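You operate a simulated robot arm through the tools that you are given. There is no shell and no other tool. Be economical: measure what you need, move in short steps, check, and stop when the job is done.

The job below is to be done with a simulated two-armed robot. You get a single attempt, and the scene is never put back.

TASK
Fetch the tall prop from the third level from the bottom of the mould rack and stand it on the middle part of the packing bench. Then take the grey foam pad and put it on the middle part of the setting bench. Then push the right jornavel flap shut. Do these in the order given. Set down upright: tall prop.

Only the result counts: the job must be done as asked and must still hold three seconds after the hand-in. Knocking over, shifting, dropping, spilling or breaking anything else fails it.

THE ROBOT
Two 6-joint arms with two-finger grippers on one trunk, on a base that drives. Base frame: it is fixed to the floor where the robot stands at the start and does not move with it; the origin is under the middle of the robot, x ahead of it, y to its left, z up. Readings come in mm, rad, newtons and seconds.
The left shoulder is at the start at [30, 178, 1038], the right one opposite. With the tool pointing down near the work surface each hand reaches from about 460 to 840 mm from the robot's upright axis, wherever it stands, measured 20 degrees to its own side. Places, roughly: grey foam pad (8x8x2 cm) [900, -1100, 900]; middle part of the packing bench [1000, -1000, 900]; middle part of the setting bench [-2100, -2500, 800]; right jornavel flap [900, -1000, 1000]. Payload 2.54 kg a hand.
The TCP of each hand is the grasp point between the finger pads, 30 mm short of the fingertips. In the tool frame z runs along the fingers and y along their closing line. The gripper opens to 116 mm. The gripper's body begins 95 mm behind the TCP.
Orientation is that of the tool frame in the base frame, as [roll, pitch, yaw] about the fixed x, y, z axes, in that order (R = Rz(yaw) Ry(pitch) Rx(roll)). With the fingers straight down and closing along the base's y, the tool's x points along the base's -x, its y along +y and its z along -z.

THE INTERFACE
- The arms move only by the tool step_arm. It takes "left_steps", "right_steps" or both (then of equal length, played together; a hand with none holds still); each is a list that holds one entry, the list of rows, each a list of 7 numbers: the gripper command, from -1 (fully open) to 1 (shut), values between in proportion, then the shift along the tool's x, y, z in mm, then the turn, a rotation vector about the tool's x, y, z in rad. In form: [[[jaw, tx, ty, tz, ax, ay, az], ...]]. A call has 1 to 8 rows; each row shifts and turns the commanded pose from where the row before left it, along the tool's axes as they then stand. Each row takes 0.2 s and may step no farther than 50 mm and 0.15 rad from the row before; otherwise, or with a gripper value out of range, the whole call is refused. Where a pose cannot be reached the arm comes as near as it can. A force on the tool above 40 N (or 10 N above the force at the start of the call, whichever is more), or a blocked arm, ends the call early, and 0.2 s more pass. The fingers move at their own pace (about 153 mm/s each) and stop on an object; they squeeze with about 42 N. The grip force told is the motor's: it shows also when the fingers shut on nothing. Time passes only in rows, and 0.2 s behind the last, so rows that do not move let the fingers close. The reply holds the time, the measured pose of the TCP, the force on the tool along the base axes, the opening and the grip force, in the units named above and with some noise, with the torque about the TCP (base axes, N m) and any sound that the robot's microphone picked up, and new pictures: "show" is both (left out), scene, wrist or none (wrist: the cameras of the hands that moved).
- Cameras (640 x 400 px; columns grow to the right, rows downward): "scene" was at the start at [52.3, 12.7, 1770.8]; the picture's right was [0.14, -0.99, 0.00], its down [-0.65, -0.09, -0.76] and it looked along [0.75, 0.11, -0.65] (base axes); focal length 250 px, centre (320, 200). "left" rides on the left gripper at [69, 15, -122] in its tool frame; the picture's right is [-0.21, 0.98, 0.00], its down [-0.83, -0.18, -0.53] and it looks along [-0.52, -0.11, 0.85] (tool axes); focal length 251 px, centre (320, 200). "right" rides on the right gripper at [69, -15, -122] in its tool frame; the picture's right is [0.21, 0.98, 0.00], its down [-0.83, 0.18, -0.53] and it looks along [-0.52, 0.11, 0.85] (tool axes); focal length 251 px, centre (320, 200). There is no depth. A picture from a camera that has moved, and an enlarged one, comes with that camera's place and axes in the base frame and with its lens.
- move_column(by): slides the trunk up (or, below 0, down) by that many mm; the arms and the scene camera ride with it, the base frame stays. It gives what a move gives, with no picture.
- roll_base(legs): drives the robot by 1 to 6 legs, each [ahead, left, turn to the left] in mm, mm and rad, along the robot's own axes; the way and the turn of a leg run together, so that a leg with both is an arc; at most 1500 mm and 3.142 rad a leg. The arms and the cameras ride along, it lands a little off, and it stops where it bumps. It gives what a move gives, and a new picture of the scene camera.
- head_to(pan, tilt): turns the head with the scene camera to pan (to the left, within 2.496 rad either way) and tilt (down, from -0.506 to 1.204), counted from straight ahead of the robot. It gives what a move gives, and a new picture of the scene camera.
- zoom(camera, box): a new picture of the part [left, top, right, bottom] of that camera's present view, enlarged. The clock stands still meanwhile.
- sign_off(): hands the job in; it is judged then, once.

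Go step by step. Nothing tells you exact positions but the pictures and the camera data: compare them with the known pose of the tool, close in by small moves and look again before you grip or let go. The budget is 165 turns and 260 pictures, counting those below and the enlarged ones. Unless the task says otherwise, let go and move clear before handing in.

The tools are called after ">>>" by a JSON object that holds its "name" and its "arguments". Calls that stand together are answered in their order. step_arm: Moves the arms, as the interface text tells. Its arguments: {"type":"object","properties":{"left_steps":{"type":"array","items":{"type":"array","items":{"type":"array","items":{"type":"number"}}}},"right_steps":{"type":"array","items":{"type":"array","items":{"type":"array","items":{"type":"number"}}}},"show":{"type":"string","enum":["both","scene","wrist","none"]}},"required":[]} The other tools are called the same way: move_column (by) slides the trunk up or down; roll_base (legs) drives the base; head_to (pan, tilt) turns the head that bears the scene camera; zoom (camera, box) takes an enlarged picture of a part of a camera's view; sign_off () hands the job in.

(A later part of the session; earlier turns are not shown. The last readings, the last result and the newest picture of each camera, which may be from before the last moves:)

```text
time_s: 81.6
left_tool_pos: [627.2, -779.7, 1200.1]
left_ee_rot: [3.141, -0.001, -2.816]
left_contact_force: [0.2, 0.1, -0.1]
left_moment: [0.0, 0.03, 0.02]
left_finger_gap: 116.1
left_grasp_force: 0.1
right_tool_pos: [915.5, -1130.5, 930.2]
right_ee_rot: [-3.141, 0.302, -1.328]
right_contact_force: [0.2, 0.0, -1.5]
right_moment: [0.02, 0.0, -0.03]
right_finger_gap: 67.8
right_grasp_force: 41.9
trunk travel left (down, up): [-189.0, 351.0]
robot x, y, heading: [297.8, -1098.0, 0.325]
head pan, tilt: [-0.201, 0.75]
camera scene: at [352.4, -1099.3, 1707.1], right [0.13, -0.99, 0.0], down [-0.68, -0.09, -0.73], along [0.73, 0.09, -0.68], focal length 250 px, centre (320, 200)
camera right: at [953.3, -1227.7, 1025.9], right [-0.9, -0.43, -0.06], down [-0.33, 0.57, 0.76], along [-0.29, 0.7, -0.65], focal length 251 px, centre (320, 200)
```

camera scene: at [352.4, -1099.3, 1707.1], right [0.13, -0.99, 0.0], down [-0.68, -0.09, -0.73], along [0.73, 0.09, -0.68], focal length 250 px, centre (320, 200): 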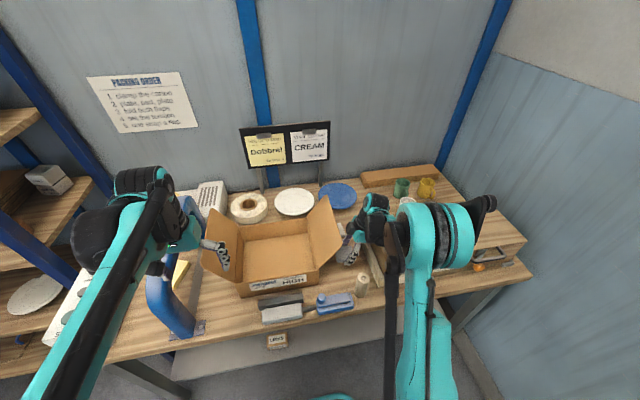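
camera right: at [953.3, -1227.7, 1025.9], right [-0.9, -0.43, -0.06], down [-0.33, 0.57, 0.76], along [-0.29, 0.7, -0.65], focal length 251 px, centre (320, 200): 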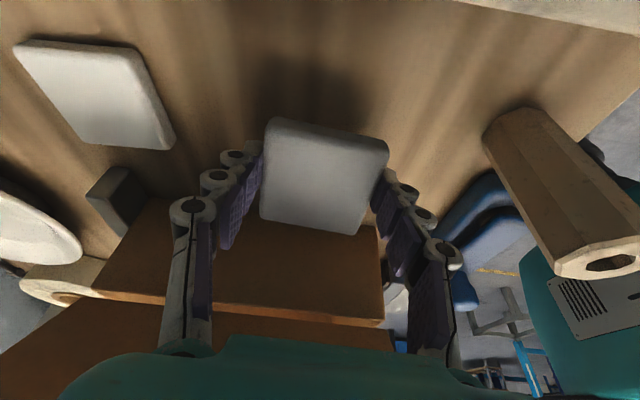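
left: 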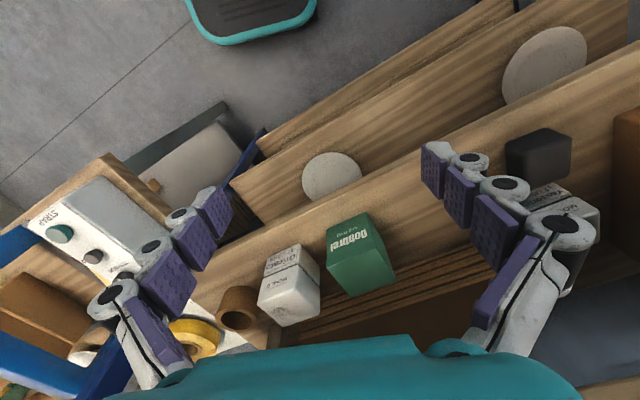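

Pad is held. Rise while moving right to keep it clear of the flap.

>>> {"name": "step_arm", "arguments": {"right_steps": [[[1, -12, 0, -38, 0, 0, 0], [1, 10, 0, -34.6, 0, 0, 0], [1, 10, 0, -34.6, 0, 0, 0], [1, -12, 0, -38, 0, 0, 0], [1, -12, 0, -38, 0, 0, 0], [1, -12, 0, -38, 0, 0, 0]]], "show": "both"}}

>>> {"name": "zoom", "arguments": {"camera": "scene", "box": [200, 170, 440, 320]}}

```text
time_s: 83.0
left_tool_pos: [625.7, -779.6, 1199.6]
left_ee_rot: [3.141, 0.003, -2.815]
left_contact_force: [-0.3, 0.7, -0.7]
left_moment: [-0.02, 0.01, 0.0]
left_finger_gap: 115.7
left_grasp_force: 0.0
right_tool_pos: [923.7, -1168.7, 1149.6]
right_ee_rot: [3.142, 0.301, -1.33]
right_contact_force: [0.1, -0.1, 0.3]
right_moment: [-0.05, -0.03, 0.02]
right_finger_gap: 68.2
right_grasp_force: 42.3
trunk travel left (down, up): [-189.0, 351.0]
robot x, y, heading: [301.0, -1095.9, 0.326]
head pan, tilt: [-0.201, 0.75]
camera scene: at [351.4, -1098.7, 1707.2], right [0.13, -0.99, 0.0], down [-0.68, -0.09, -0.73], along [0.73, 0.09, -0.68], focal length 250 px, centre (320, 200)
camera right: at [960.9, -1264.2, 1245.1], right [-0.9, -0.43, -0.06], down [-0.33, 0.57, 0.75], along [-0.29, 0.7, -0.65], focal length 251 px, centre (320, 200)
```

scene: 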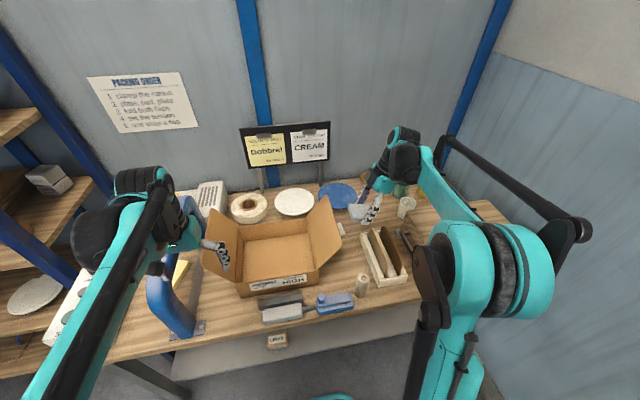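
right: 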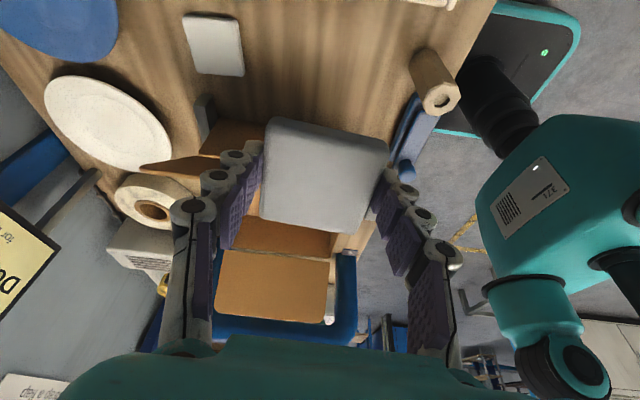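

```text
2.67 times, centred on (320, 245) of scene
camera zoom: at [351.4, -1098.7, 1707.2], right [0.13, -0.99, 0.0], down [-0.68, -0.09, -0.73], along [0.73, 0.09, -0.68], focal length 668 px, centre (320, 80)
```

zoom: 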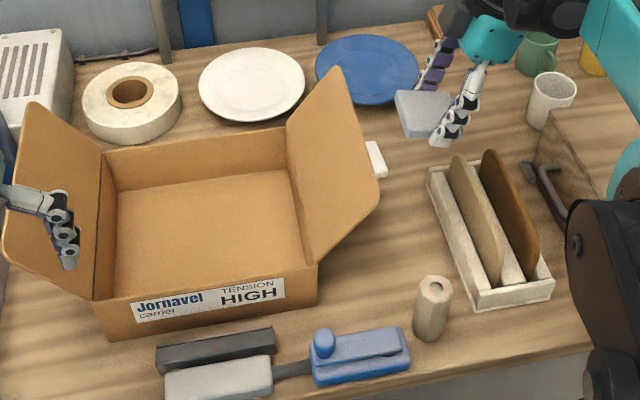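

All stands as it should. Straighten the hand, back away from the bench, and turn toward the setting bench (along the right-hand wall behind me).

>>> {"name": "roll_base", "arguments": {"legs": [[-450, 0, 0], [0, 250, 0]]}}

>>> {"name": "step_arm", "arguments": {"right_steps": [[[1, 0, 0, 0, 0, 0.15, 0], [1, 0, 0, 0, 0, 0.15, 0], [1, 0, 45, 0, 0, 0, 0], [1, 0, 45, 0, 0, 0, 0], [1, 0, 45, 0, 0, 0, 0], [1, 0, 45, 0, 0, 0, 0]]], "show": "none"}}

>>> {"name": "head_to", "arguments": {"pan": -1.7, "tilt": 0.45}}

```text
time_s: 87.1
left_tool_pos: [118.7, -684.8, 1199.5]
left_ee_rot: [3.141, 0.001, -2.805]
left_contact_force: [-1.2, 0.8, -0.6]
left_moment: [-0.07, 0.02, -0.01]
left_finger_gap: 115.8
left_grasp_force: 0.2
right_tool_pos: [420.0, -1068.0, 1149.2]
right_ee_rot: [3.142, 0.301, -1.321]
right_contact_force: [-0.1, 0.5, 0.0]
right_moment: [-0.04, 0.0, 0.01]
right_finger_gap: 67.8
right_grasp_force: 41.6
trunk travel left (down, up): [-189.0, 351.0]
robot x, y, heading: [-206.8, -1008.8, 0.335]
head pan, tilt: [-0.201, 0.75]
camera scene: at [-152.2, -1004.7, 1707.2], right [0.13, -0.99, 0.0], down [-0.68, -0.09, -0.73], along [0.72, 0.1, -0.68], focal length 250 px, centre (320, 200)
```

scene: 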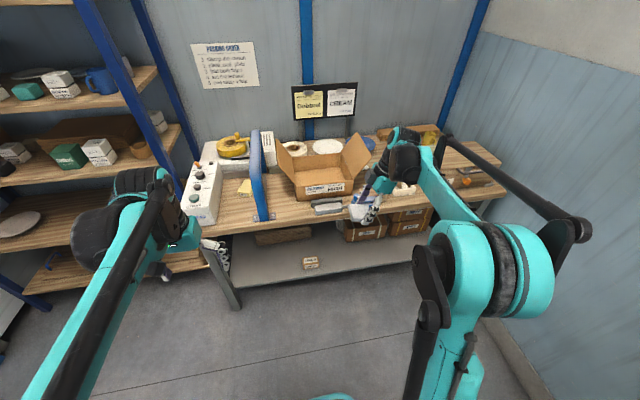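

```text
time_s: 88.5
left_tool_pos: [118.1, -685.7, 1200.0]
left_ee_rot: [3.138, 0.002, -2.805]
left_contact_force: [0.0, -0.7, 0.8]
left_moment: [0.0, -0.03, 0.0]
left_finger_gap: 116.1
left_grasp_force: 0.1
right_tool_pos: [245.9, -1116.6, 1149.5]
right_ee_rot: [-3.139, 0.002, -1.321]
right_contact_force: [-0.4, -0.2, -0.2]
right_moment: [0.01, -0.03, -0.02]
right_finger_gap: 67.9
right_grasp_force: 42.8
trunk travel left (down, up): [-189.0, 351.0]
robot x, y, heading: [-201.9, -1004.6, 0.336]
head pan, tilt: [-0.201, 0.75]
```

```text
time_s: 90.1
left_tool_pos: [120.5, -683.5, 1200.5]
left_ee_rot: [3.14, 0.0, -2.806]
left_contact_force: [-0.2, -0.3, 0.1]
left_moment: [-0.03, 0.03, 0.02]
left_finger_gap: 115.9
left_grasp_force: 0.1
right_tool_pos: [248.4, -1116.3, 1148.4]
right_ee_rot: [3.141, 0.002, -1.319]
right_contact_force: [-0.3, 0.6, -0.9]
right_moment: [-0.01, 0.0, -0.04]
right_finger_gap: 67.9
right_grasp_force: 42.0
trunk travel left (down, up): [-189.0, 351.0]
robot x, y, heading: [-206.2, -1009.1, 0.336]
head pan, tilt: [-1.7, 0.45]
camera scene: at [-215.0, -1107.2, 1733.6], right [-0.98, -0.21, 0.0], down [-0.09, 0.43, -0.9], along [0.19, -0.88, -0.44], focal length 250 px, centre (320, 200)
```

scene: 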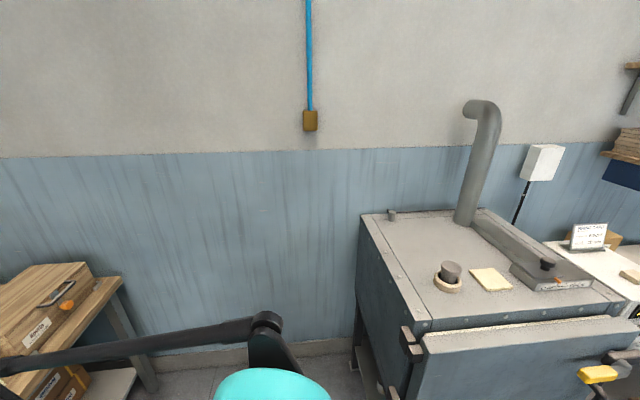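

Kiln on the wall; the setting bench lies past it. Turn right to face that wall, then strafe.

>>> {"name": "roll_base", "arguments": {"legs": [[0, 0, -1.562], [0, -900, 0]]}}

>>> {"name": "head_to", "arguments": {"pan": -0.7, "tilt": 0.5}}

```text
time_s: 98.6
left_tool_pos: [-704.2, -1658.8, 1201.1]
left_ee_rot: [3.141, 0.0, 1.969]
left_contact_force: [-0.6, 0.1, -0.1]
left_moment: [0.02, 0.0, 0.01]
left_finger_gap: 116.0
left_grasp_force: 0.1
right_tool_pos: [-1127.7, -1811.9, 1148.6]
right_ee_rot: [-3.141, 0.002, -2.828]
right_contact_force: [0.1, 0.4, -0.3]
right_moment: [0.01, -0.02, 0.02]
right_finger_gap: 68.1
right_grasp_force: 41.9
trunk travel left (down, up): [-189.0, 351.0]
robot x, y, heading: [-1047.5, -1354.8, -1.174]
head pan, tilt: [-1.7, 0.45]
camera scene: at [-1148.6, -1351.1, 1733.6], right [-0.27, 0.96, 0.0], down [0.42, 0.12, -0.9], along [-0.87, -0.24, -0.44], focal length 250 px, centre (320, 200)
```

scene: 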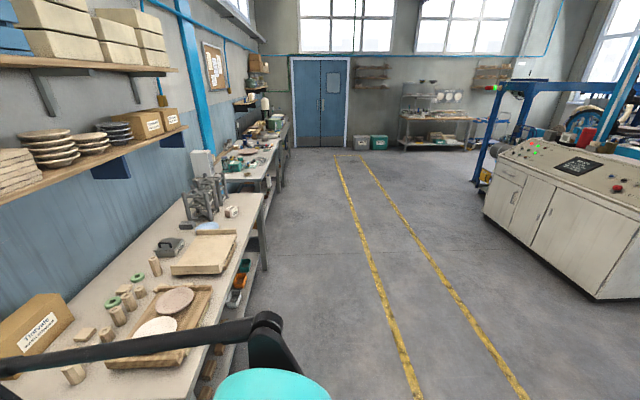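

```text
time_s: 99.9
left_tool_pos: [-704.4, -1658.3, 1200.2]
left_ee_rot: [3.141, 0.001, 1.969]
left_contact_force: [0.2, 1.3, 0.0]
left_moment: [0.03, 0.01, 0.04]
left_finger_gap: 115.9
left_grasp_force: 0.1
right_tool_pos: [-1127.6, -1811.1, 1149.5]
right_ee_rot: [3.141, 0.001, -2.828]
right_contact_force: [-1.0, 0.3, 0.7]
right_moment: [0.01, 0.0, -0.03]
right_finger_gap: 67.9
right_grasp_force: 42.2
trunk travel left (down, up): [-189.0, 351.0]
robot x, y, heading: [-1046.6, -1355.5, -1.173]
head pan, tilt: [-0.7, 0.499]
camera scene: at [-1086.9, -1413.5, 1729.1], right [-0.95, 0.3, 0.0], down [0.14, 0.46, -0.88], along [-0.26, -0.84, -0.48], focal length 250 px, centre (320, 200)
```

scene: 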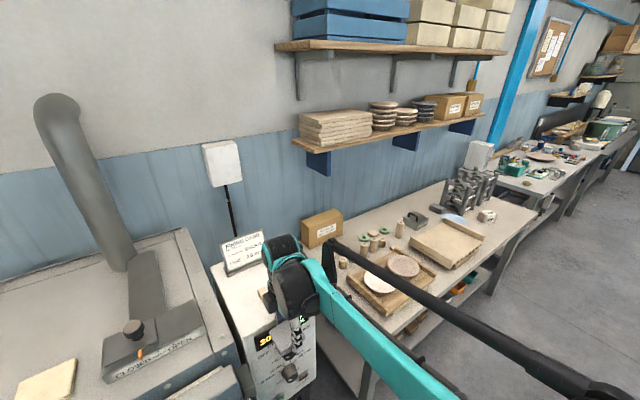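

The setting bench runs past the kiln (n≈−1900…−3580), middle near n≈−2750 with a wooden board on it. Fix heading, ease back a little, and strafe to the middle.

>>> {"name": "roll_base", "arguments": {"legs": [[0, 0, -0.05], [-60, 0, 0], [0, -1250, 0]]}}

>>> {"name": "head_to", "arguments": {"pan": 0.0, "tilt": 0.65}}

```text
time_s: 107.1
left_tool_pos: [-1912.0, -2038.0, 1199.6]
left_ee_rot: [3.14, 0.0, 1.906]
left_contact_force: [0.2, 0.1, -0.2]
left_moment: [0.03, -0.02, 0.04]
left_finger_gap: 116.2
left_grasp_force: 0.1
right_tool_pos: [-2343.6, -2164.4, 1149.7]
right_ee_rot: [-3.141, 0.003, -2.892]
right_contact_force: [-0.2, 0.6, 0.1]
right_moment: [0.0, 0.01, -0.03]
right_finger_gap: 67.6
right_grasp_force: 42.6
trunk travel left (down, up): [-189.0, 351.0]
robot x, y, heading: [-2231.5, -1715.4, -1.238]
head pan, tilt: [-0.7, 0.499]
camera scene: at [-2278.2, -1769.4, 1729.1], right [-0.93, 0.36, 0.0], down [0.17, 0.45, -0.88], along [-0.31, -0.82, -0.48], focal length 250 px, centre (320, 200)
```

scene: 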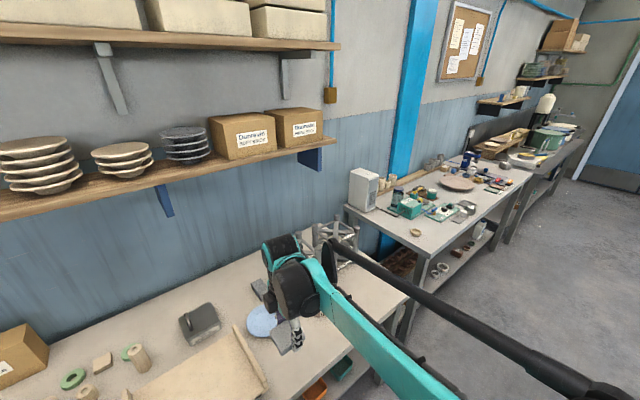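

```text
time_s: 108.2
left_tool_pos: [-1911.4, -2037.9, 1200.1]
left_ee_rot: [-3.141, 0.001, 1.905]
left_contact_force: [0.0, 0.2, -1.1]
left_moment: [0.03, 0.01, -0.01]
left_finger_gap: 116.0
left_grasp_force: 0.1
right_tool_pos: [-2342.9, -2164.3, 1149.3]
right_ee_rot: [-3.141, 0.002, -2.892]
right_contact_force: [-0.5, 0.2, -0.2]
right_moment: [-0.01, 0.02, 0.0]
right_finger_gap: 67.9
right_grasp_force: 41.8
trunk travel left (down, up): [-189.0, 351.0]
robot x, y, heading: [-2234.2, -1710.4, -1.237]
head pan, tilt: [0.0, 0.649]
camera scene: at [-2216.8, -1766.3, 1715.8], right [-0.94, -0.33, 0.0], down [-0.2, 0.57, -0.8], along [0.26, -0.75, -0.6], focal length 250 px, centre (320, 200)
```

scene: 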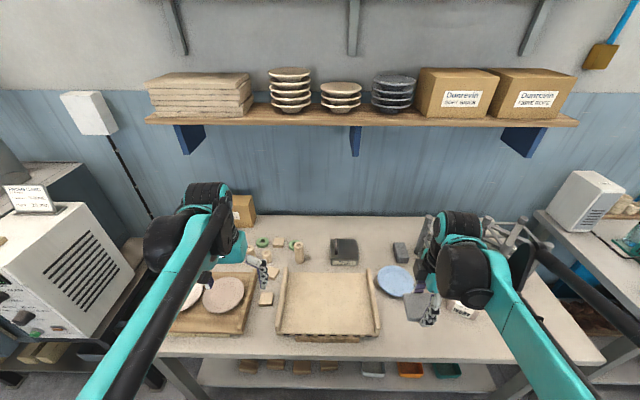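

I'll zoom in on the middle of the setting bench to choose a free spot.

>>> {"name": "zoom", "arguments": {"camera": "scene", "box": [240, 210, 480, 370]}}

>>> {"name": "zoom", "arguments": {"camera": "right", "box": [0, 0, 640, 400]}}

```text
2.50 times, centred on (360, 290) of scene
camera zoom: at [-2216.8, -1766.3, 1715.8], right [-0.94, -0.33, 0.0], down [-0.2, 0.57, -0.8], along [0.26, -0.75, -0.6], focal length 626 px, centre (220, -25)
```

zoom: 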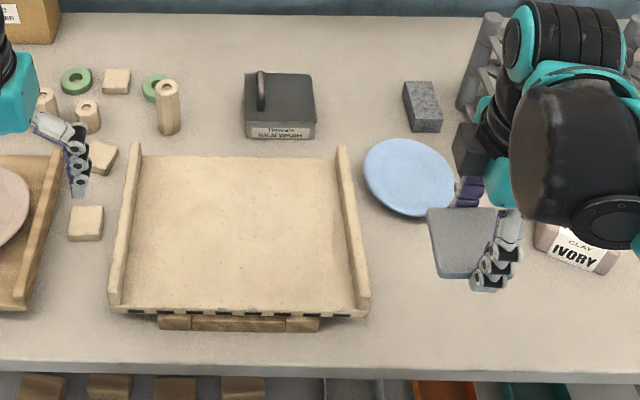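

```text
1.00 times, centred on (320, 200) of right (not enlarged: the box is as wide or as high as the picture)
camera zoom: at [-2408.7, -2197.2, 1269.9], right [-0.45, 0.89, 0.0], down [0.75, 0.38, 0.54], along [0.48, 0.24, -0.84], focal length 251 px, centre (320, 200)
```

zoom: 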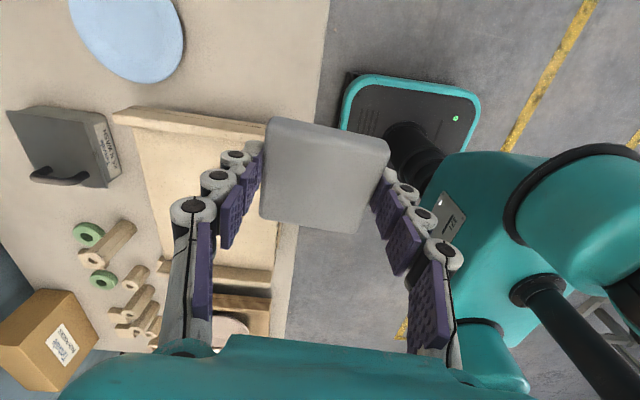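

The front strip just right of the wooden board (≈(−2331, −2288)) is free and within the middle third. Move over it and lower partway.

>>> {"name": "step_arm", "arguments": {"right_steps": [[[1, 6.3, -41, 0, 0, 0, 0], [1, 6.3, -41, 0, 0, 0, 0], [1, 6.3, -41, 0, 0, 0, 0], [1, 0, 0, 45, 0, 0, 0], [1, 0, 0, 45, 0, 0, 0], [1, 0, 0, 45, 0, 0, 0]]], "show": "both"}}

>>> {"name": "zoom", "arguments": {"camera": "scene", "box": [320, 230, 480, 370]}}

```text
time_s: 109.6
left_tool_pos: [-1911.3, -2037.9, 1198.7]
left_ee_rot: [3.141, -0.001, 1.905]
left_contact_force: [-0.4, -0.6, 0.6]
left_moment: [0.0, -0.01, -0.02]
left_finger_gap: 116.1
left_grasp_force: 0.0
right_tool_pos: [-2332.5, -2287.6, 1015.9]
right_ee_rot: [-3.141, 0.001, -2.893]
right_contact_force: [0.0, -0.8, -0.6]
right_moment: [0.01, 0.01, -0.01]
right_finger_gap: 67.6
right_grasp_force: 41.7
trunk travel left (down, up): [-189.0, 351.0]
robot x, y, heading: [-2235.8, -1710.6, -1.244]
head pan, tilt: [0.0, 0.649]
camera scene: at [-2216.7, -1767.1, 1715.7], right [-0.94, -0.33, 0.0], down [-0.2, 0.57, -0.8], along [0.26, -0.75, -0.61], focal length 250 px, centre (320, 200)
camera right: at [-2398.0, -2320.5, 1135.2], right [-0.45, 0.89, 0.0], down [0.75, 0.38, 0.54], along [0.48, 0.24, -0.84], focal length 251 px, centre (320, 200)
```

scene: 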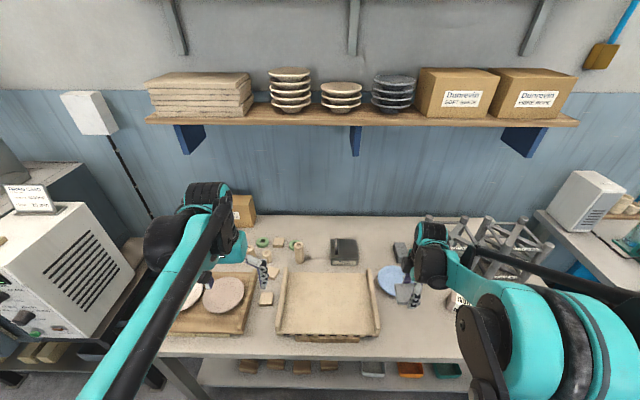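
right: 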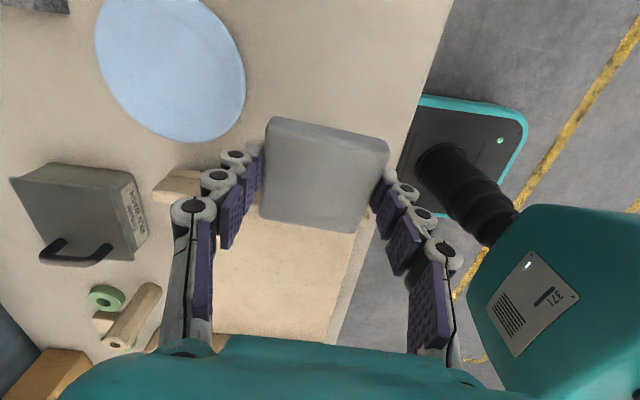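

```text
2.86 times, centred on (400, 300) of scene
camera zoom: at [-2216.7, -1767.1, 1715.7], right [-0.94, -0.33, 0.0], down [-0.2, 0.57, -0.8], along [0.26, -0.75, -0.61], focal length 715 px, centre (91, -86)
```

zoom: 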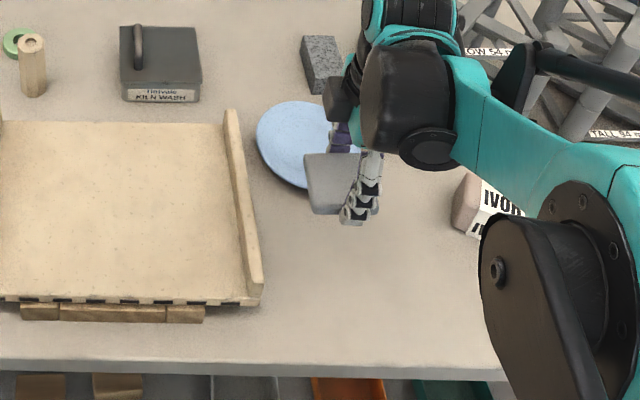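

>>> {"name": "step_arm", "arguments": {"right_steps": [[[1, -5, 0, 40, 0, 0, 0], [1, -5, 0, 30, 0, 0, 0]]], "show": "both"}}

>>> {"name": "zoom", "arguments": {"camera": "scene", "box": [320, 230, 480, 370]}}

```text
time_s: 110.2
left_tool_pos: [-1910.6, -2038.1, 1200.0]
left_ee_rot: [-3.141, 0.0, 1.907]
left_contact_force: [0.4, 0.7, -0.8]
left_moment: [0.01, 0.01, 0.01]
left_finger_gap: 116.1
left_grasp_force: 0.0
right_tool_pos: [-2322.8, -2283.7, 945.0]
right_ee_rot: [-3.14, 0.0, -2.891]
right_contact_force: [-0.1, -0.1, 0.6]
right_moment: [0.01, 0.0, -0.04]
right_finger_gap: 67.9
right_grasp_force: 42.2
trunk travel left (down, up): [-189.0, 351.0]
robot x, y, heading: [-2235.5, -1714.3, -1.24]
head pan, tilt: [0.0, 0.649]
camera scene: at [-2216.6, -1766.5, 1715.7], right [-0.94, -0.33, 0.0], down [-0.2, 0.57, -0.8], along [0.26, -0.75, -0.6], focal length 250 px, centre (320, 200)
camera right: at [-2387.4, -2316.1, 1065.9], right [-0.45, 0.89, 0.0], down [0.75, 0.38, 0.54], along [0.48, 0.24, -0.84], focal length 251 px, centre (320, 200)
```

scene: 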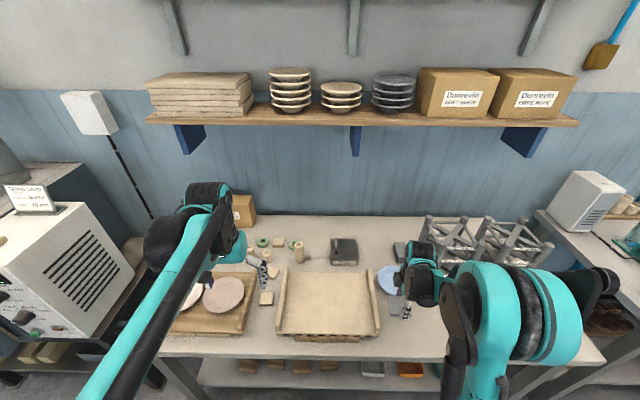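
right: 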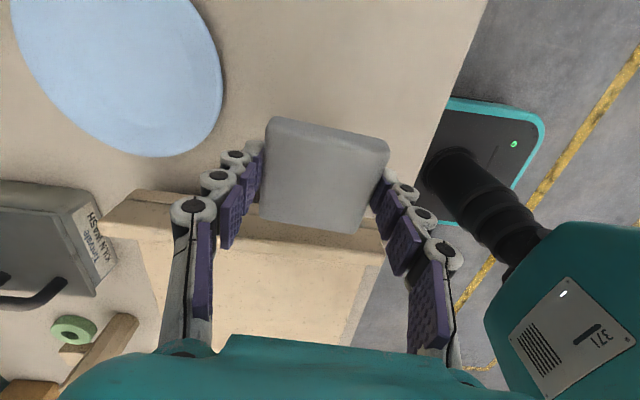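

```text
2.86 times, centred on (400, 300) of scene
camera zoom: at [-2216.6, -1766.5, 1715.7], right [-0.94, -0.33, 0.0], down [-0.2, 0.57, -0.8], along [0.26, -0.75, -0.6], focal length 715 px, centre (91, -86)
```

zoom: 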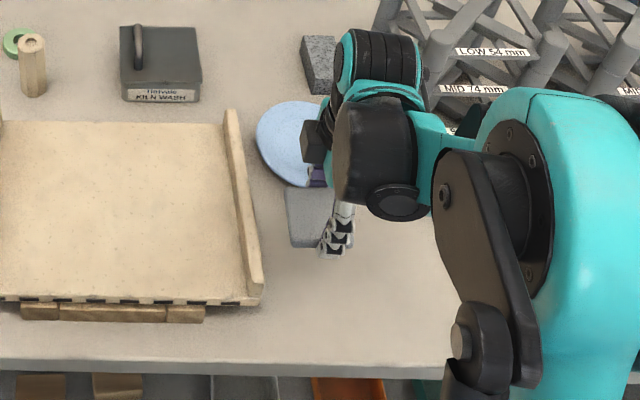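

>>> {"name": "zoom", "arguments": {"camera": "right", "box": [80, 90, 480, 350]}}

```text
1.54 times, centred on (280, 220) of right
camera zoom: at [-2387.4, -2316.1, 1065.9], right [-0.45, 0.89, 0.0], down [0.75, 0.38, 0.54], along [0.48, 0.24, -0.84], focal length 387 px, centre (382, 169)
```

zoom: 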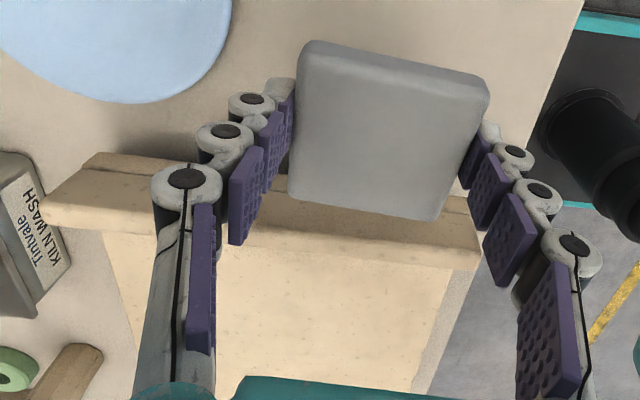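

The rail is ~25 mm left of the pad's footprint. Lower on in small steps, watching force.

>>> {"name": "step_arm", "arguments": {"right_steps": [[[1, 0, 0, 20, 0, 0, 0], [1, 0, 0, 15, 0, 0, 0]]], "show": "both"}}

>>> {"name": "zoom", "arguments": {"camera": "scene", "box": [340, 240, 450, 340]}}

```text
time_s: 110.8
left_tool_pos: [-1910.8, -2038.3, 1199.8]
left_ee_rot: [-3.141, 0.001, 1.906]
left_contact_force: [-0.1, -0.3, -0.8]
left_moment: [0.01, 0.02, 0.0]
left_finger_gap: 115.9
left_grasp_force: 0.0
right_tool_pos: [-2321.1, -2284.7, 910.4]
right_ee_rot: [-3.141, 0.003, -2.892]
right_contact_force: [0.2, -0.4, -0.2]
right_moment: [0.0, 0.02, -0.03]
right_finger_gap: 67.7
right_grasp_force: 42.3
trunk travel left (down, up): [-189.0, 351.0]
robot x, y, heading: [-2234.2, -1715.0, -1.237]
head pan, tilt: [0.0, 0.649]
camera scene: at [-2216.6, -1766.3, 1715.7], right [-0.94, -0.33, 0.0], down [-0.2, 0.57, -0.8], along [0.26, -0.75, -0.6], focal length 250 px, centre (320, 200)
camera right: at [-2387.4, -2317.4, 1031.2], right [-0.45, 0.89, 0.0], down [0.75, 0.38, 0.53], along [0.48, 0.24, -0.84], focal length 251 px, centre (320, 200)
```

scene: 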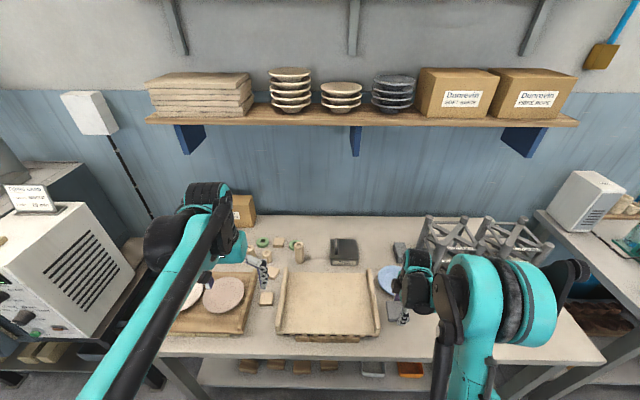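
right: 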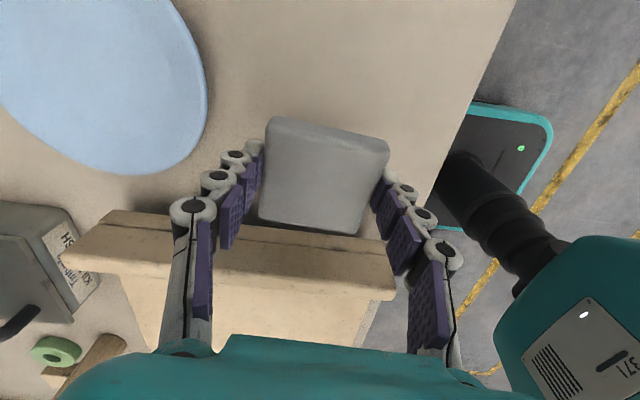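

```text
4.00 times, centred on (395, 290) of scene
camera zoom: at [-2216.6, -1766.3, 1715.7], right [-0.94, -0.33, 0.0], down [-0.2, 0.57, -0.8], along [0.26, -0.75, -0.6], focal length 1002 px, centre (20, -160)
```

zoom: 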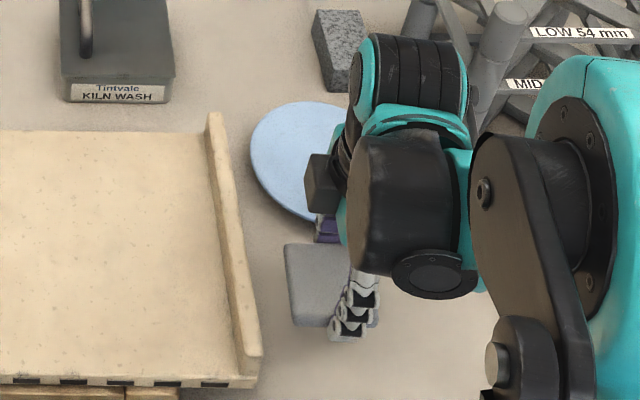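

Good clearance. Keep lowering.

>>> {"name": "step_arm", "arguments": {"right_steps": [[[1, 0, 0, 10, 0, 0, 0], [1, 0, 0, 5, 0, 0, 0], [1, 0, 0, 5, 0, 0, 0]]], "show": "wrist"}}

```text
time_s: 111.6
left_tool_pos: [-1911.0, -2037.8, 1199.5]
left_ee_rot: [-3.141, 0.001, 1.907]
left_contact_force: [-0.2, -0.1, -0.3]
left_moment: [-0.01, -0.01, 0.01]
left_finger_gap: 116.0
left_grasp_force: 0.1
right_tool_pos: [-2320.4, -2287.6, 888.5]
right_ee_rot: [3.141, 0.004, -2.891]
right_contact_force: [0.1, 0.5, -0.2]
right_moment: [-0.01, -0.01, 0.0]
right_finger_gap: 67.9
right_grasp_force: 41.9
trunk travel left (down, up): [-189.0, 351.0]
robot x, y, heading: [-2232.8, -1712.4, -1.239]
head pan, tilt: [0.0, 0.649]
camera right: at [-2386.3, -2319.6, 1009.3], right [-0.45, 0.89, 0.0], down [0.75, 0.38, 0.54], along [0.48, 0.24, -0.84], focal length 251 px, centre (320, 200)
```

right: 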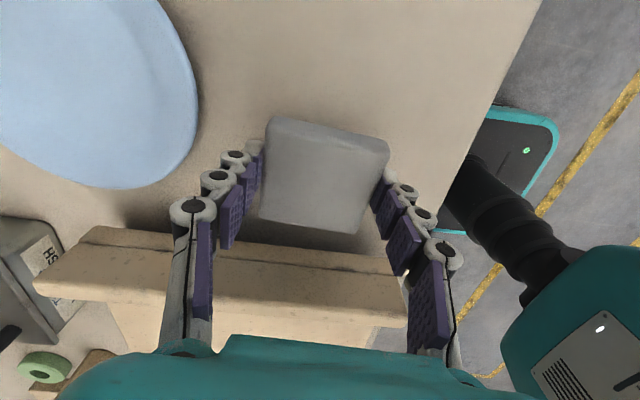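

>>> {"name": "step_arm", "arguments": {"right_steps": [[[1, 0, 0, 5, 0, 0, 0], [1, 0, 0, 5, 0, 0, 0], [1, 0, 0, 5, 0, 0, 0], [1, 0, 0, 5, 0, 0, 0]]], "show": "wrist"}}

```text
time_s: 112.6
left_tool_pos: [-1910.9, -2037.2, 1199.4]
left_ee_rot: [-3.141, 0.001, 1.905]
left_contact_force: [-0.6, 1.1, 0.5]
left_moment: [0.02, 0.0, 0.01]
left_finger_gap: 115.8
left_grasp_force: 0.1
right_tool_pos: [-2320.2, -2285.1, 868.1]
right_ee_rot: [3.141, 0.0, -2.892]
right_contact_force: [-0.3, 0.3, 0.1]
right_moment: [0.01, 0.0, 0.01]
right_finger_gap: 68.0
right_grasp_force: 41.7
trunk travel left (down, up): [-189.0, 351.0]
robot x, y, heading: [-2236.3, -1711.9, -1.239]
head pan, tilt: [0.0, 0.649]
camera right: at [-2386.3, -2317.6, 989.3], right [-0.45, 0.89, 0.0], down [0.75, 0.38, 0.54], along [0.48, 0.24, -0.84], focal length 251 px, centre (320, 200)
```

right: 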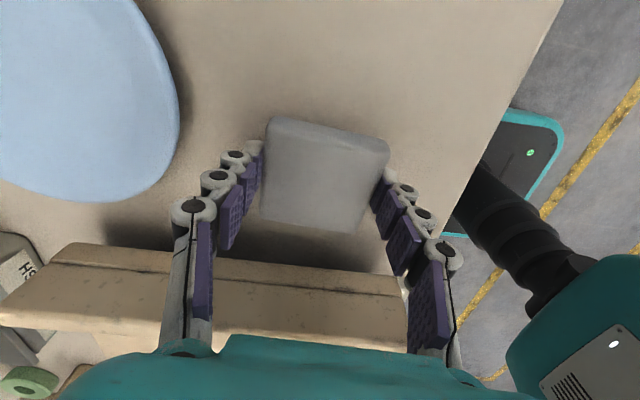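

>>> {"name": "step_arm", "arguments": {"right_steps": [[[1, 0, 0, 5, 0, 0, 0], [1, 0, 0, 4, 0, 0, 0], [1, 0, 0, 4, 0, 0, 0]]], "show": "none"}}

>>> {"name": "step_arm", "arguments": {"right_steps": [[[1, 0, 0, 4, 0, 0, 0], [1, 0, 0, 4, 0, 0, 0], [1, 0, 0, 4, 0, 0, 0]]], "show": "wrist"}}

```text
time_s: 113.4
left_tool_pos: [-1911.4, -2037.6, 1200.5]
left_ee_rot: [3.14, -0.002, 1.905]
left_contact_force: [1.2, 0.4, 0.1]
left_moment: [0.04, 0.03, 0.03]
left_finger_gap: 115.9
left_grasp_force: 0.0
right_tool_pos: [-2320.8, -2287.6, 855.5]
right_ee_rot: [-3.141, 0.002, -2.893]
right_contact_force: [-0.4, -0.1, -0.1]
right_moment: [-0.01, 0.01, -0.01]
right_finger_gap: 67.7
right_grasp_force: 42.0
trunk travel left (down, up): [-189.0, 351.0]
robot x, y, heading: [-2235.2, -1713.1, -1.238]
head pan, tilt: [0.0, 0.649]
```

```text
time_s: 114.2
left_tool_pos: [-1910.6, -2036.0, 1199.8]
left_ee_rot: [3.141, 0.002, 1.906]
left_contact_force: [-0.5, -0.1, 0.8]
left_moment: [-0.01, 0.01, 0.0]
left_finger_gap: 116.1
left_grasp_force: 0.1
right_tool_pos: [-2321.9, -2285.8, 847.2]
right_ee_rot: [3.141, 0.001, -2.894]
right_contact_force: [0.0, -0.7, 22.4]
right_moment: [0.39, -0.32, -0.01]
right_finger_gap: 68.0
right_grasp_force: 42.5
trunk travel left (down, up): [-189.0, 351.0]
robot x, y, heading: [-2235.2, -1713.9, -1.232]
head pan, tilt: [0.0, 0.649]
stopped in row 3 (right hand): the force on the tool passed its limit at 60 N (the readings are from after the stop); the commanded pose is now the measured one
camera right: at [-2387.1, -2318.0, 967.8], right [-0.45, 0.89, 0.0], down [0.76, 0.38, 0.53], along [0.48, 0.24, -0.85], focal length 251 px, centre (320, 200)
```

right: 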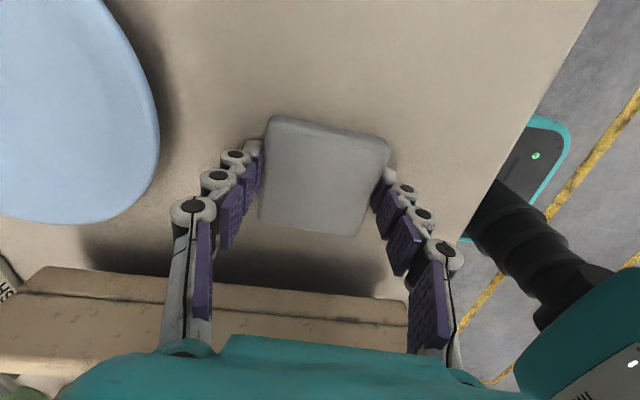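

Contact at z≈847. The pad was gripped with a 0.12 rad lean, so restore that lean to level it, then open slightly.

>>> {"name": "step_arm", "arguments": {"right_steps": [[[1, 0, 0, -4, 0, -0.12, 0], [1, 0, 0, 0, 0, 0, 0]]], "show": "none"}}

>>> {"name": "step_arm", "arguments": {"right_steps": [[[1, 0, 0, 2, 0, 0, 0], [1, 0, 0, 2, 0, 0, 0], [1, 0, 0, 1.5, 0, 0, 0]]], "show": "wrist"}}

```text
time_s: 114.8
left_tool_pos: [-1910.1, -2037.4, 1200.4]
left_ee_rot: [3.14, 0.001, 1.906]
left_contact_force: [1.0, 0.3, -0.1]
left_moment: [-0.02, 0.03, -0.04]
left_finger_gap: 116.1
left_grasp_force: 0.1
right_tool_pos: [-2322.6, -2286.7, 849.3]
right_ee_rot: [-3.14, 0.121, -2.894]
right_contact_force: [0.3, -0.1, 0.6]
right_moment: [0.0, 0.01, 0.0]
right_finger_gap: 68.0
right_grasp_force: 42.0
trunk travel left (down, up): [-189.0, 351.0]
robot x, y, heading: [-2232.3, -1714.2, -1.236]
head pan, tilt: [0.0, 0.649]
```

```text
time_s: 115.4
left_tool_pos: [-1911.7, -2035.8, 1200.2]
left_ee_rot: [-3.141, 0.0, 1.906]
left_contact_force: [0.2, -0.1, 0.0]
left_moment: [-0.02, 0.02, 0.03]
left_finger_gap: 115.9
left_grasp_force: 0.0
right_tool_pos: [-2321.6, -2287.0, 846.7]
right_ee_rot: [-3.137, 0.12, -2.894]
right_contact_force: [-0.2, -2.5, 26.9]
right_moment: [0.62, 0.51, -0.05]
right_finger_gap: 68.2
right_grasp_force: 42.4
trunk travel left (down, up): [-189.0, 351.0]
robot x, y, heading: [-2233.6, -1719.0, -1.237]
head pan, tilt: [0.0, 0.649]
stopped in row 3 (right hand): the force on the tool passed its limit at 46 N (the readings are from after the stop); the commanded pose is now the measured one
camera right: at [-2400.3, -2322.0, 959.7], right [-0.45, 0.89, -0.03], down [0.69, 0.36, 0.63], along [0.57, 0.26, -0.78], focal length 251 px, centre (320, 200)
```

right: 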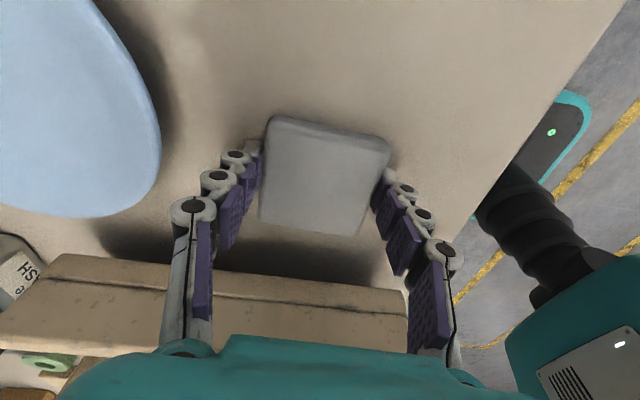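

>>> {"name": "step_arm", "arguments": {"right_steps": [[[1, 0, 0, -1, 0, 0, 0], [-0.25, 0, 0, 0, 0, 0, 0], [-0.4, 0, 0, 0, 0, 0, 0], [-0.45, 0, 0, 0, 0, 0, 0]]], "show": "wrist"}}

```text
time_s: 116.4
left_tool_pos: [-1911.5, -2037.9, 1198.4]
left_ee_rot: [3.14, 0.002, 1.907]
left_contact_force: [0.3, 0.5, -0.2]
left_moment: [-0.04, 0.0, 0.0]
left_finger_gap: 116.0
left_grasp_force: 0.0
right_tool_pos: [-2321.3, -2288.3, 846.2]
right_ee_rot: [-3.139, 0.12, -2.894]
right_contact_force: [-0.3, 0.1, -0.3]
right_moment: [-0.04, 0.02, 0.01]
right_finger_gap: 84.1
right_grasp_force: 0.1
trunk travel left (down, up): [-189.0, 351.0]
robot x, y, heading: [-2234.8, -1710.2, -1.238]
head pan, tilt: [0.0, 0.649]
camera right: at [-2400.5, -2323.1, 958.9], right [-0.45, 0.89, -0.03], down [0.69, 0.36, 0.63], along [0.57, 0.26, -0.78], focal length 251 px, centre (320, 200)
```

right: 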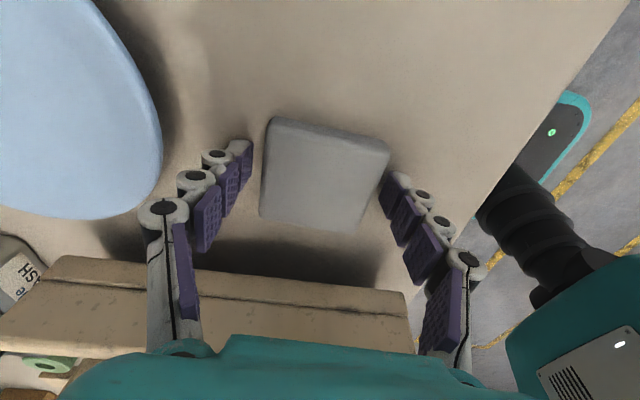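

Released with clear gaps either side. Lift straight up and check the pad.

>>> {"name": "step_arm", "arguments": {"right_steps": [[[-0.45, -2.4, 0, -20, 0, 0, 0], [-0.45, -4.8, 0, -40, 0, 0, 0], [-0.45, -4.8, 0, -40, 0, 0, 0], [-0.45, -4.8, 0, -40, 0, 0, 0], [-0.45, -4.8, 0, -40, 0, 0, 0], [-0.45, -4.8, 0, -40, 0, 0, 0], [-0.45, 0, 0, 0, 0, 0.12, 0]]], "show": "both"}}

>>> {"name": "zoom", "arguments": {"camera": "scene", "box": [240, 210, 480, 370]}}

```text
time_s: 118.0
left_tool_pos: [-1910.4, -2037.6, 1199.3]
left_ee_rot: [-3.141, 0.0, 1.906]
left_contact_force: [0.7, -0.3, 0.2]
left_moment: [0.07, -0.01, 0.02]
left_finger_gap: 116.1
left_grasp_force: 0.1
right_tool_pos: [-2320.3, -2286.6, 1068.2]
right_ee_rot: [-3.137, -0.001, -2.893]
right_contact_force: [0.3, -0.7, -0.3]
right_moment: [0.0, 0.04, 0.04]
right_finger_gap: 84.3
right_grasp_force: 0.1
trunk travel left (down, up): [-189.0, 351.0]
robot x, y, heading: [-2234.6, -1713.9, -1.239]
head pan, tilt: [0.0, 0.649]
camera scene: at [-2215.4, -1767.0, 1715.7], right [-0.94, -0.33, 0.0], down [-0.2, 0.57, -0.8], along [0.26, -0.75, -0.61], focal length 250 px, centre (320, 200)
camera right: at [-2386.0, -2318.0, 1189.6], right [-0.45, 0.89, 0.0], down [0.76, 0.38, 0.53], along [0.48, 0.24, -0.85], focal length 251 px, centre (320, 200)
```

scene: 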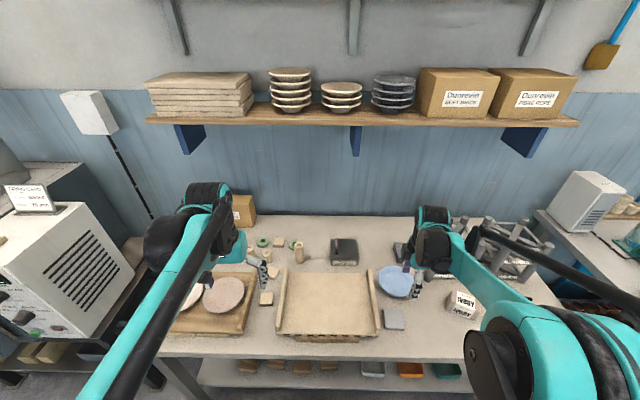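
right: 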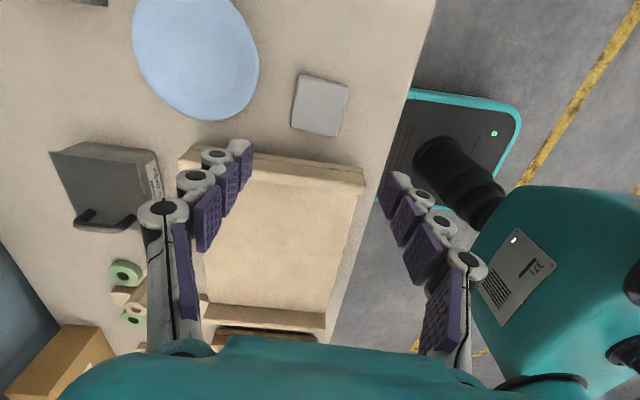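

```text
2.50 times, centred on (360, 290) of scene
camera zoom: at [-2215.4, -1767.0, 1715.7], right [-0.94, -0.33, 0.0], down [-0.2, 0.57, -0.8], along [0.26, -0.75, -0.61], focal length 626 px, centre (220, -25)
```

zoom: 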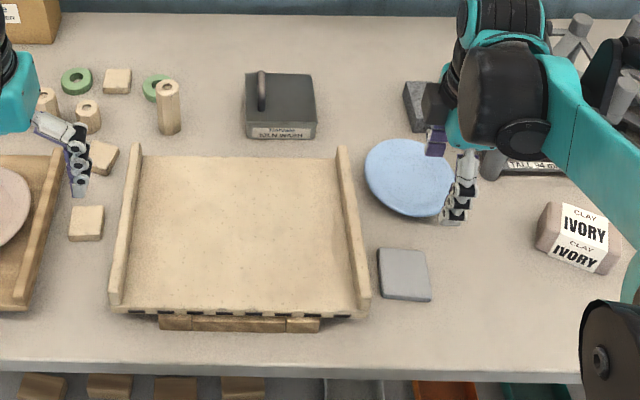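

The pad lies flat next to the board. Quick check of the bench's left end to confirm it's in the middle part.

>>> {"name": "roll_base", "arguments": {"legs": [[-400, 0, 0]]}}

>>> {"name": "head_to", "arguments": {"pan": 0.15, "tilt": 0.6}}

```text
time_s: 120.5
left_tool_pos: [-2041.5, -1664.2, 1200.3]
left_ee_rot: [-3.142, 0.003, 1.905]
left_contact_force: [-0.7, 0.3, 0.0]
left_moment: [-0.03, -0.03, -0.02]
left_finger_gap: 115.9
left_grasp_force: 0.0
right_tool_pos: [-2451.6, -1911.0, 1067.9]
right_ee_rot: [-3.137, 0.002, -2.896]
right_contact_force: [0.6, 0.4, -1.1]
right_moment: [0.0, 0.0, 0.02]
right_finger_gap: 84.1
right_grasp_force: 0.1
trunk travel left (down, up): [-189.0, 351.0]
robot x, y, heading: [-2365.6, -1335.9, -1.243]
head pan, tilt: [0.0, 0.649]
camera scene: at [-2346.6, -1391.5, 1715.8], right [-0.95, -0.33, 0.0], down [-0.2, 0.57, -0.8], along [0.26, -0.75, -0.6], focal length 250 px, centre (320, 200)
```

scene: 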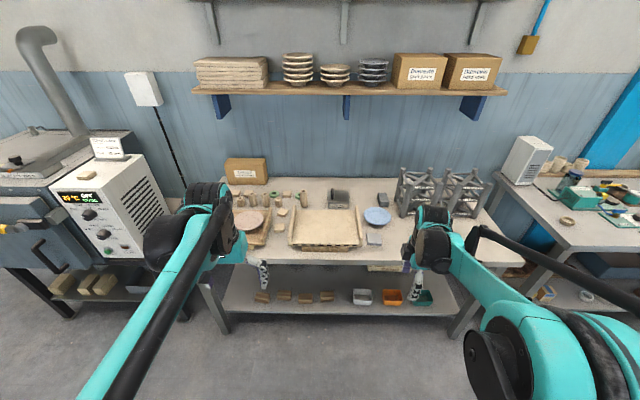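

```text
time_s: 121.2
left_tool_pos: [-2040.5, -1664.3, 1200.4]
left_ee_rot: [3.141, 0.001, 1.905]
left_contact_force: [-0.7, -0.2, 0.0]
left_moment: [0.01, 0.01, -0.03]
left_finger_gap: 115.9
left_grasp_force: 0.1
right_tool_pos: [-2452.6, -1912.5, 1067.7]
right_ee_rot: [-3.138, 0.002, -2.895]
right_contact_force: [-0.4, 0.1, -0.7]
right_moment: [0.01, -0.01, -0.03]
right_finger_gap: 84.2
right_grasp_force: 0.1
trunk travel left (down, up): [-189.0, 351.0]
robot x, y, heading: [-2364.3, -1335.5, -1.237]
head pan, tilt: [0.15, 0.6]
camera scene: at [-2333.5, -1389.1, 1720.0], right [-0.89, -0.46, 0.0], down [-0.26, 0.5, -0.82], along [0.38, -0.73, -0.57], focal length 250 px, centre (320, 200)
```

scene: 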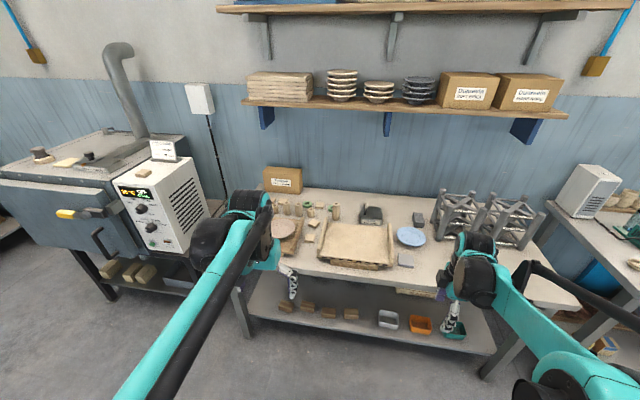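

The pad is comfortably within the middle third. Now drive back to the packing bench for the flap; first raise the hand a bit.

>>> {"name": "step_arm", "arguments": {"right_steps": [[[-1, 0, 0, -45, 0, 0, 0], [-1, 0, 0, -45, 0, 0, 0]]], "show": "none"}}

>>> {"name": "roll_base", "arguments": {"legs": [[0, 1000, 0], [0, 970, 0], [0, 0, 1.565]]}}

>>> {"name": "head_to", "arguments": {"pan": -0.2, "tilt": 0.6}}

```text
time_s: 121.8
left_tool_pos: [-2040.7, -1663.7, 1200.0]
left_ee_rot: [3.142, 0.002, 1.904]
left_contact_force: [-0.8, 0.0, 0.1]
left_moment: [-0.02, 0.0, 0.0]
left_finger_gap: 116.0
left_grasp_force: 0.1
right_tool_pos: [-2450.9, -1910.9, 1159.2]
right_ee_rot: [-3.138, 0.003, -2.895]
right_contact_force: [0.2, 0.2, -0.3]
right_moment: [-0.02, 0.01, 0.0]
right_finger_gap: 115.6
right_grasp_force: 0.0
trunk travel left (down, up): [-189.0, 351.0]
robot x, y, heading: [-2367.8, -1337.2, -1.24]
head pan, tilt: [0.15, 0.6]
```

```text
time_s: 135.6
left_tool_pos: [-149.9, -362.2, 1199.3]
left_ee_rot: [-3.142, 0.0, -2.812]
left_contact_force: [-0.8, 0.3, -0.1]
left_moment: [0.01, -0.03, 0.01]
left_finger_gap: 116.0
left_grasp_force: 0.0
right_tool_pos: [96.0, -772.1, 1158.6]
right_ee_rot: [-3.139, -0.002, -1.327]
right_contact_force: [0.5, 0.7, -0.8]
right_moment: [0.02, -0.01, -0.01]
right_finger_gap: 116.1
right_grasp_force: 0.0
trunk travel left (down, up): [-189.0, 351.0]
robot x, y, heading: [-478.3, -685.9, 0.33]
head pan, tilt: [0.15, 0.6]
camera scene: at [-427.5, -651.1, 1720.0], right [0.46, -0.89, 0.0], down [-0.5, -0.26, -0.82], along [0.73, 0.38, -0.57], focal length 250 px, centre (320, 200)
```

scene: 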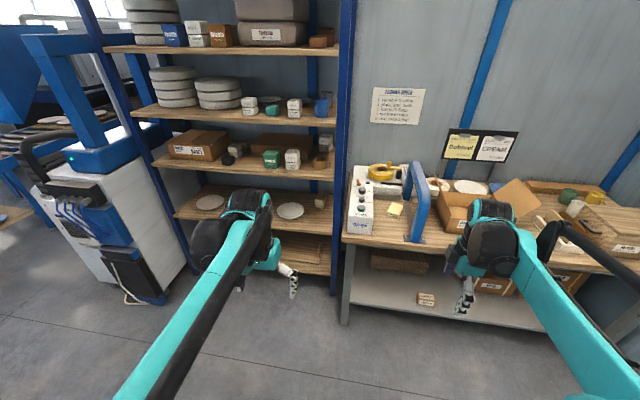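

```text
time_s: 136.4
left_tool_pos: [-150.1, -361.0, 1200.0]
left_ee_rot: [-3.141, 0.0, -2.813]
left_contact_force: [-0.9, -0.2, -0.4]
left_moment: [0.0, 0.01, 0.01]
left_finger_gap: 116.1
left_grasp_force: 0.1
right_tool_pos: [95.0, -771.4, 1157.6]
right_ee_rot: [-3.138, 0.0, -1.326]
right_contact_force: [-0.1, -0.2, -0.6]
right_moment: [0.0, 0.01, 0.02]
right_finger_gap: 115.9
right_grasp_force: 0.0
trunk travel left (down, up): [-189.0, 351.0]
robot x, y, heading: [-473.5, -680.4, 0.329]
head pan, tilt: [-0.201, 0.6]
camera scene: at [-418.2, -680.6, 1720.0], right [0.13, -0.99, 0.0], down [-0.56, -0.07, -0.82], along [0.82, 0.11, -0.57], focal length 250 px, centre (320, 200)
```

scene: 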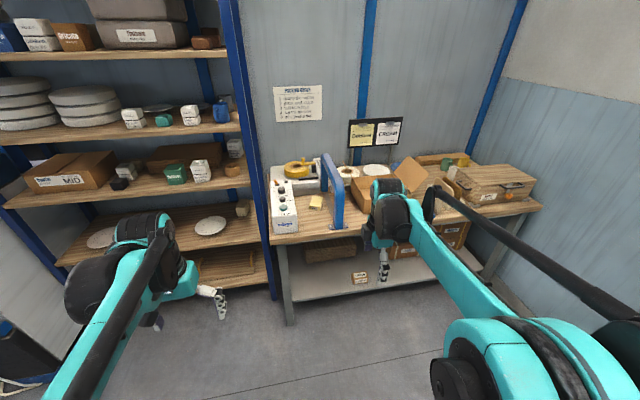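

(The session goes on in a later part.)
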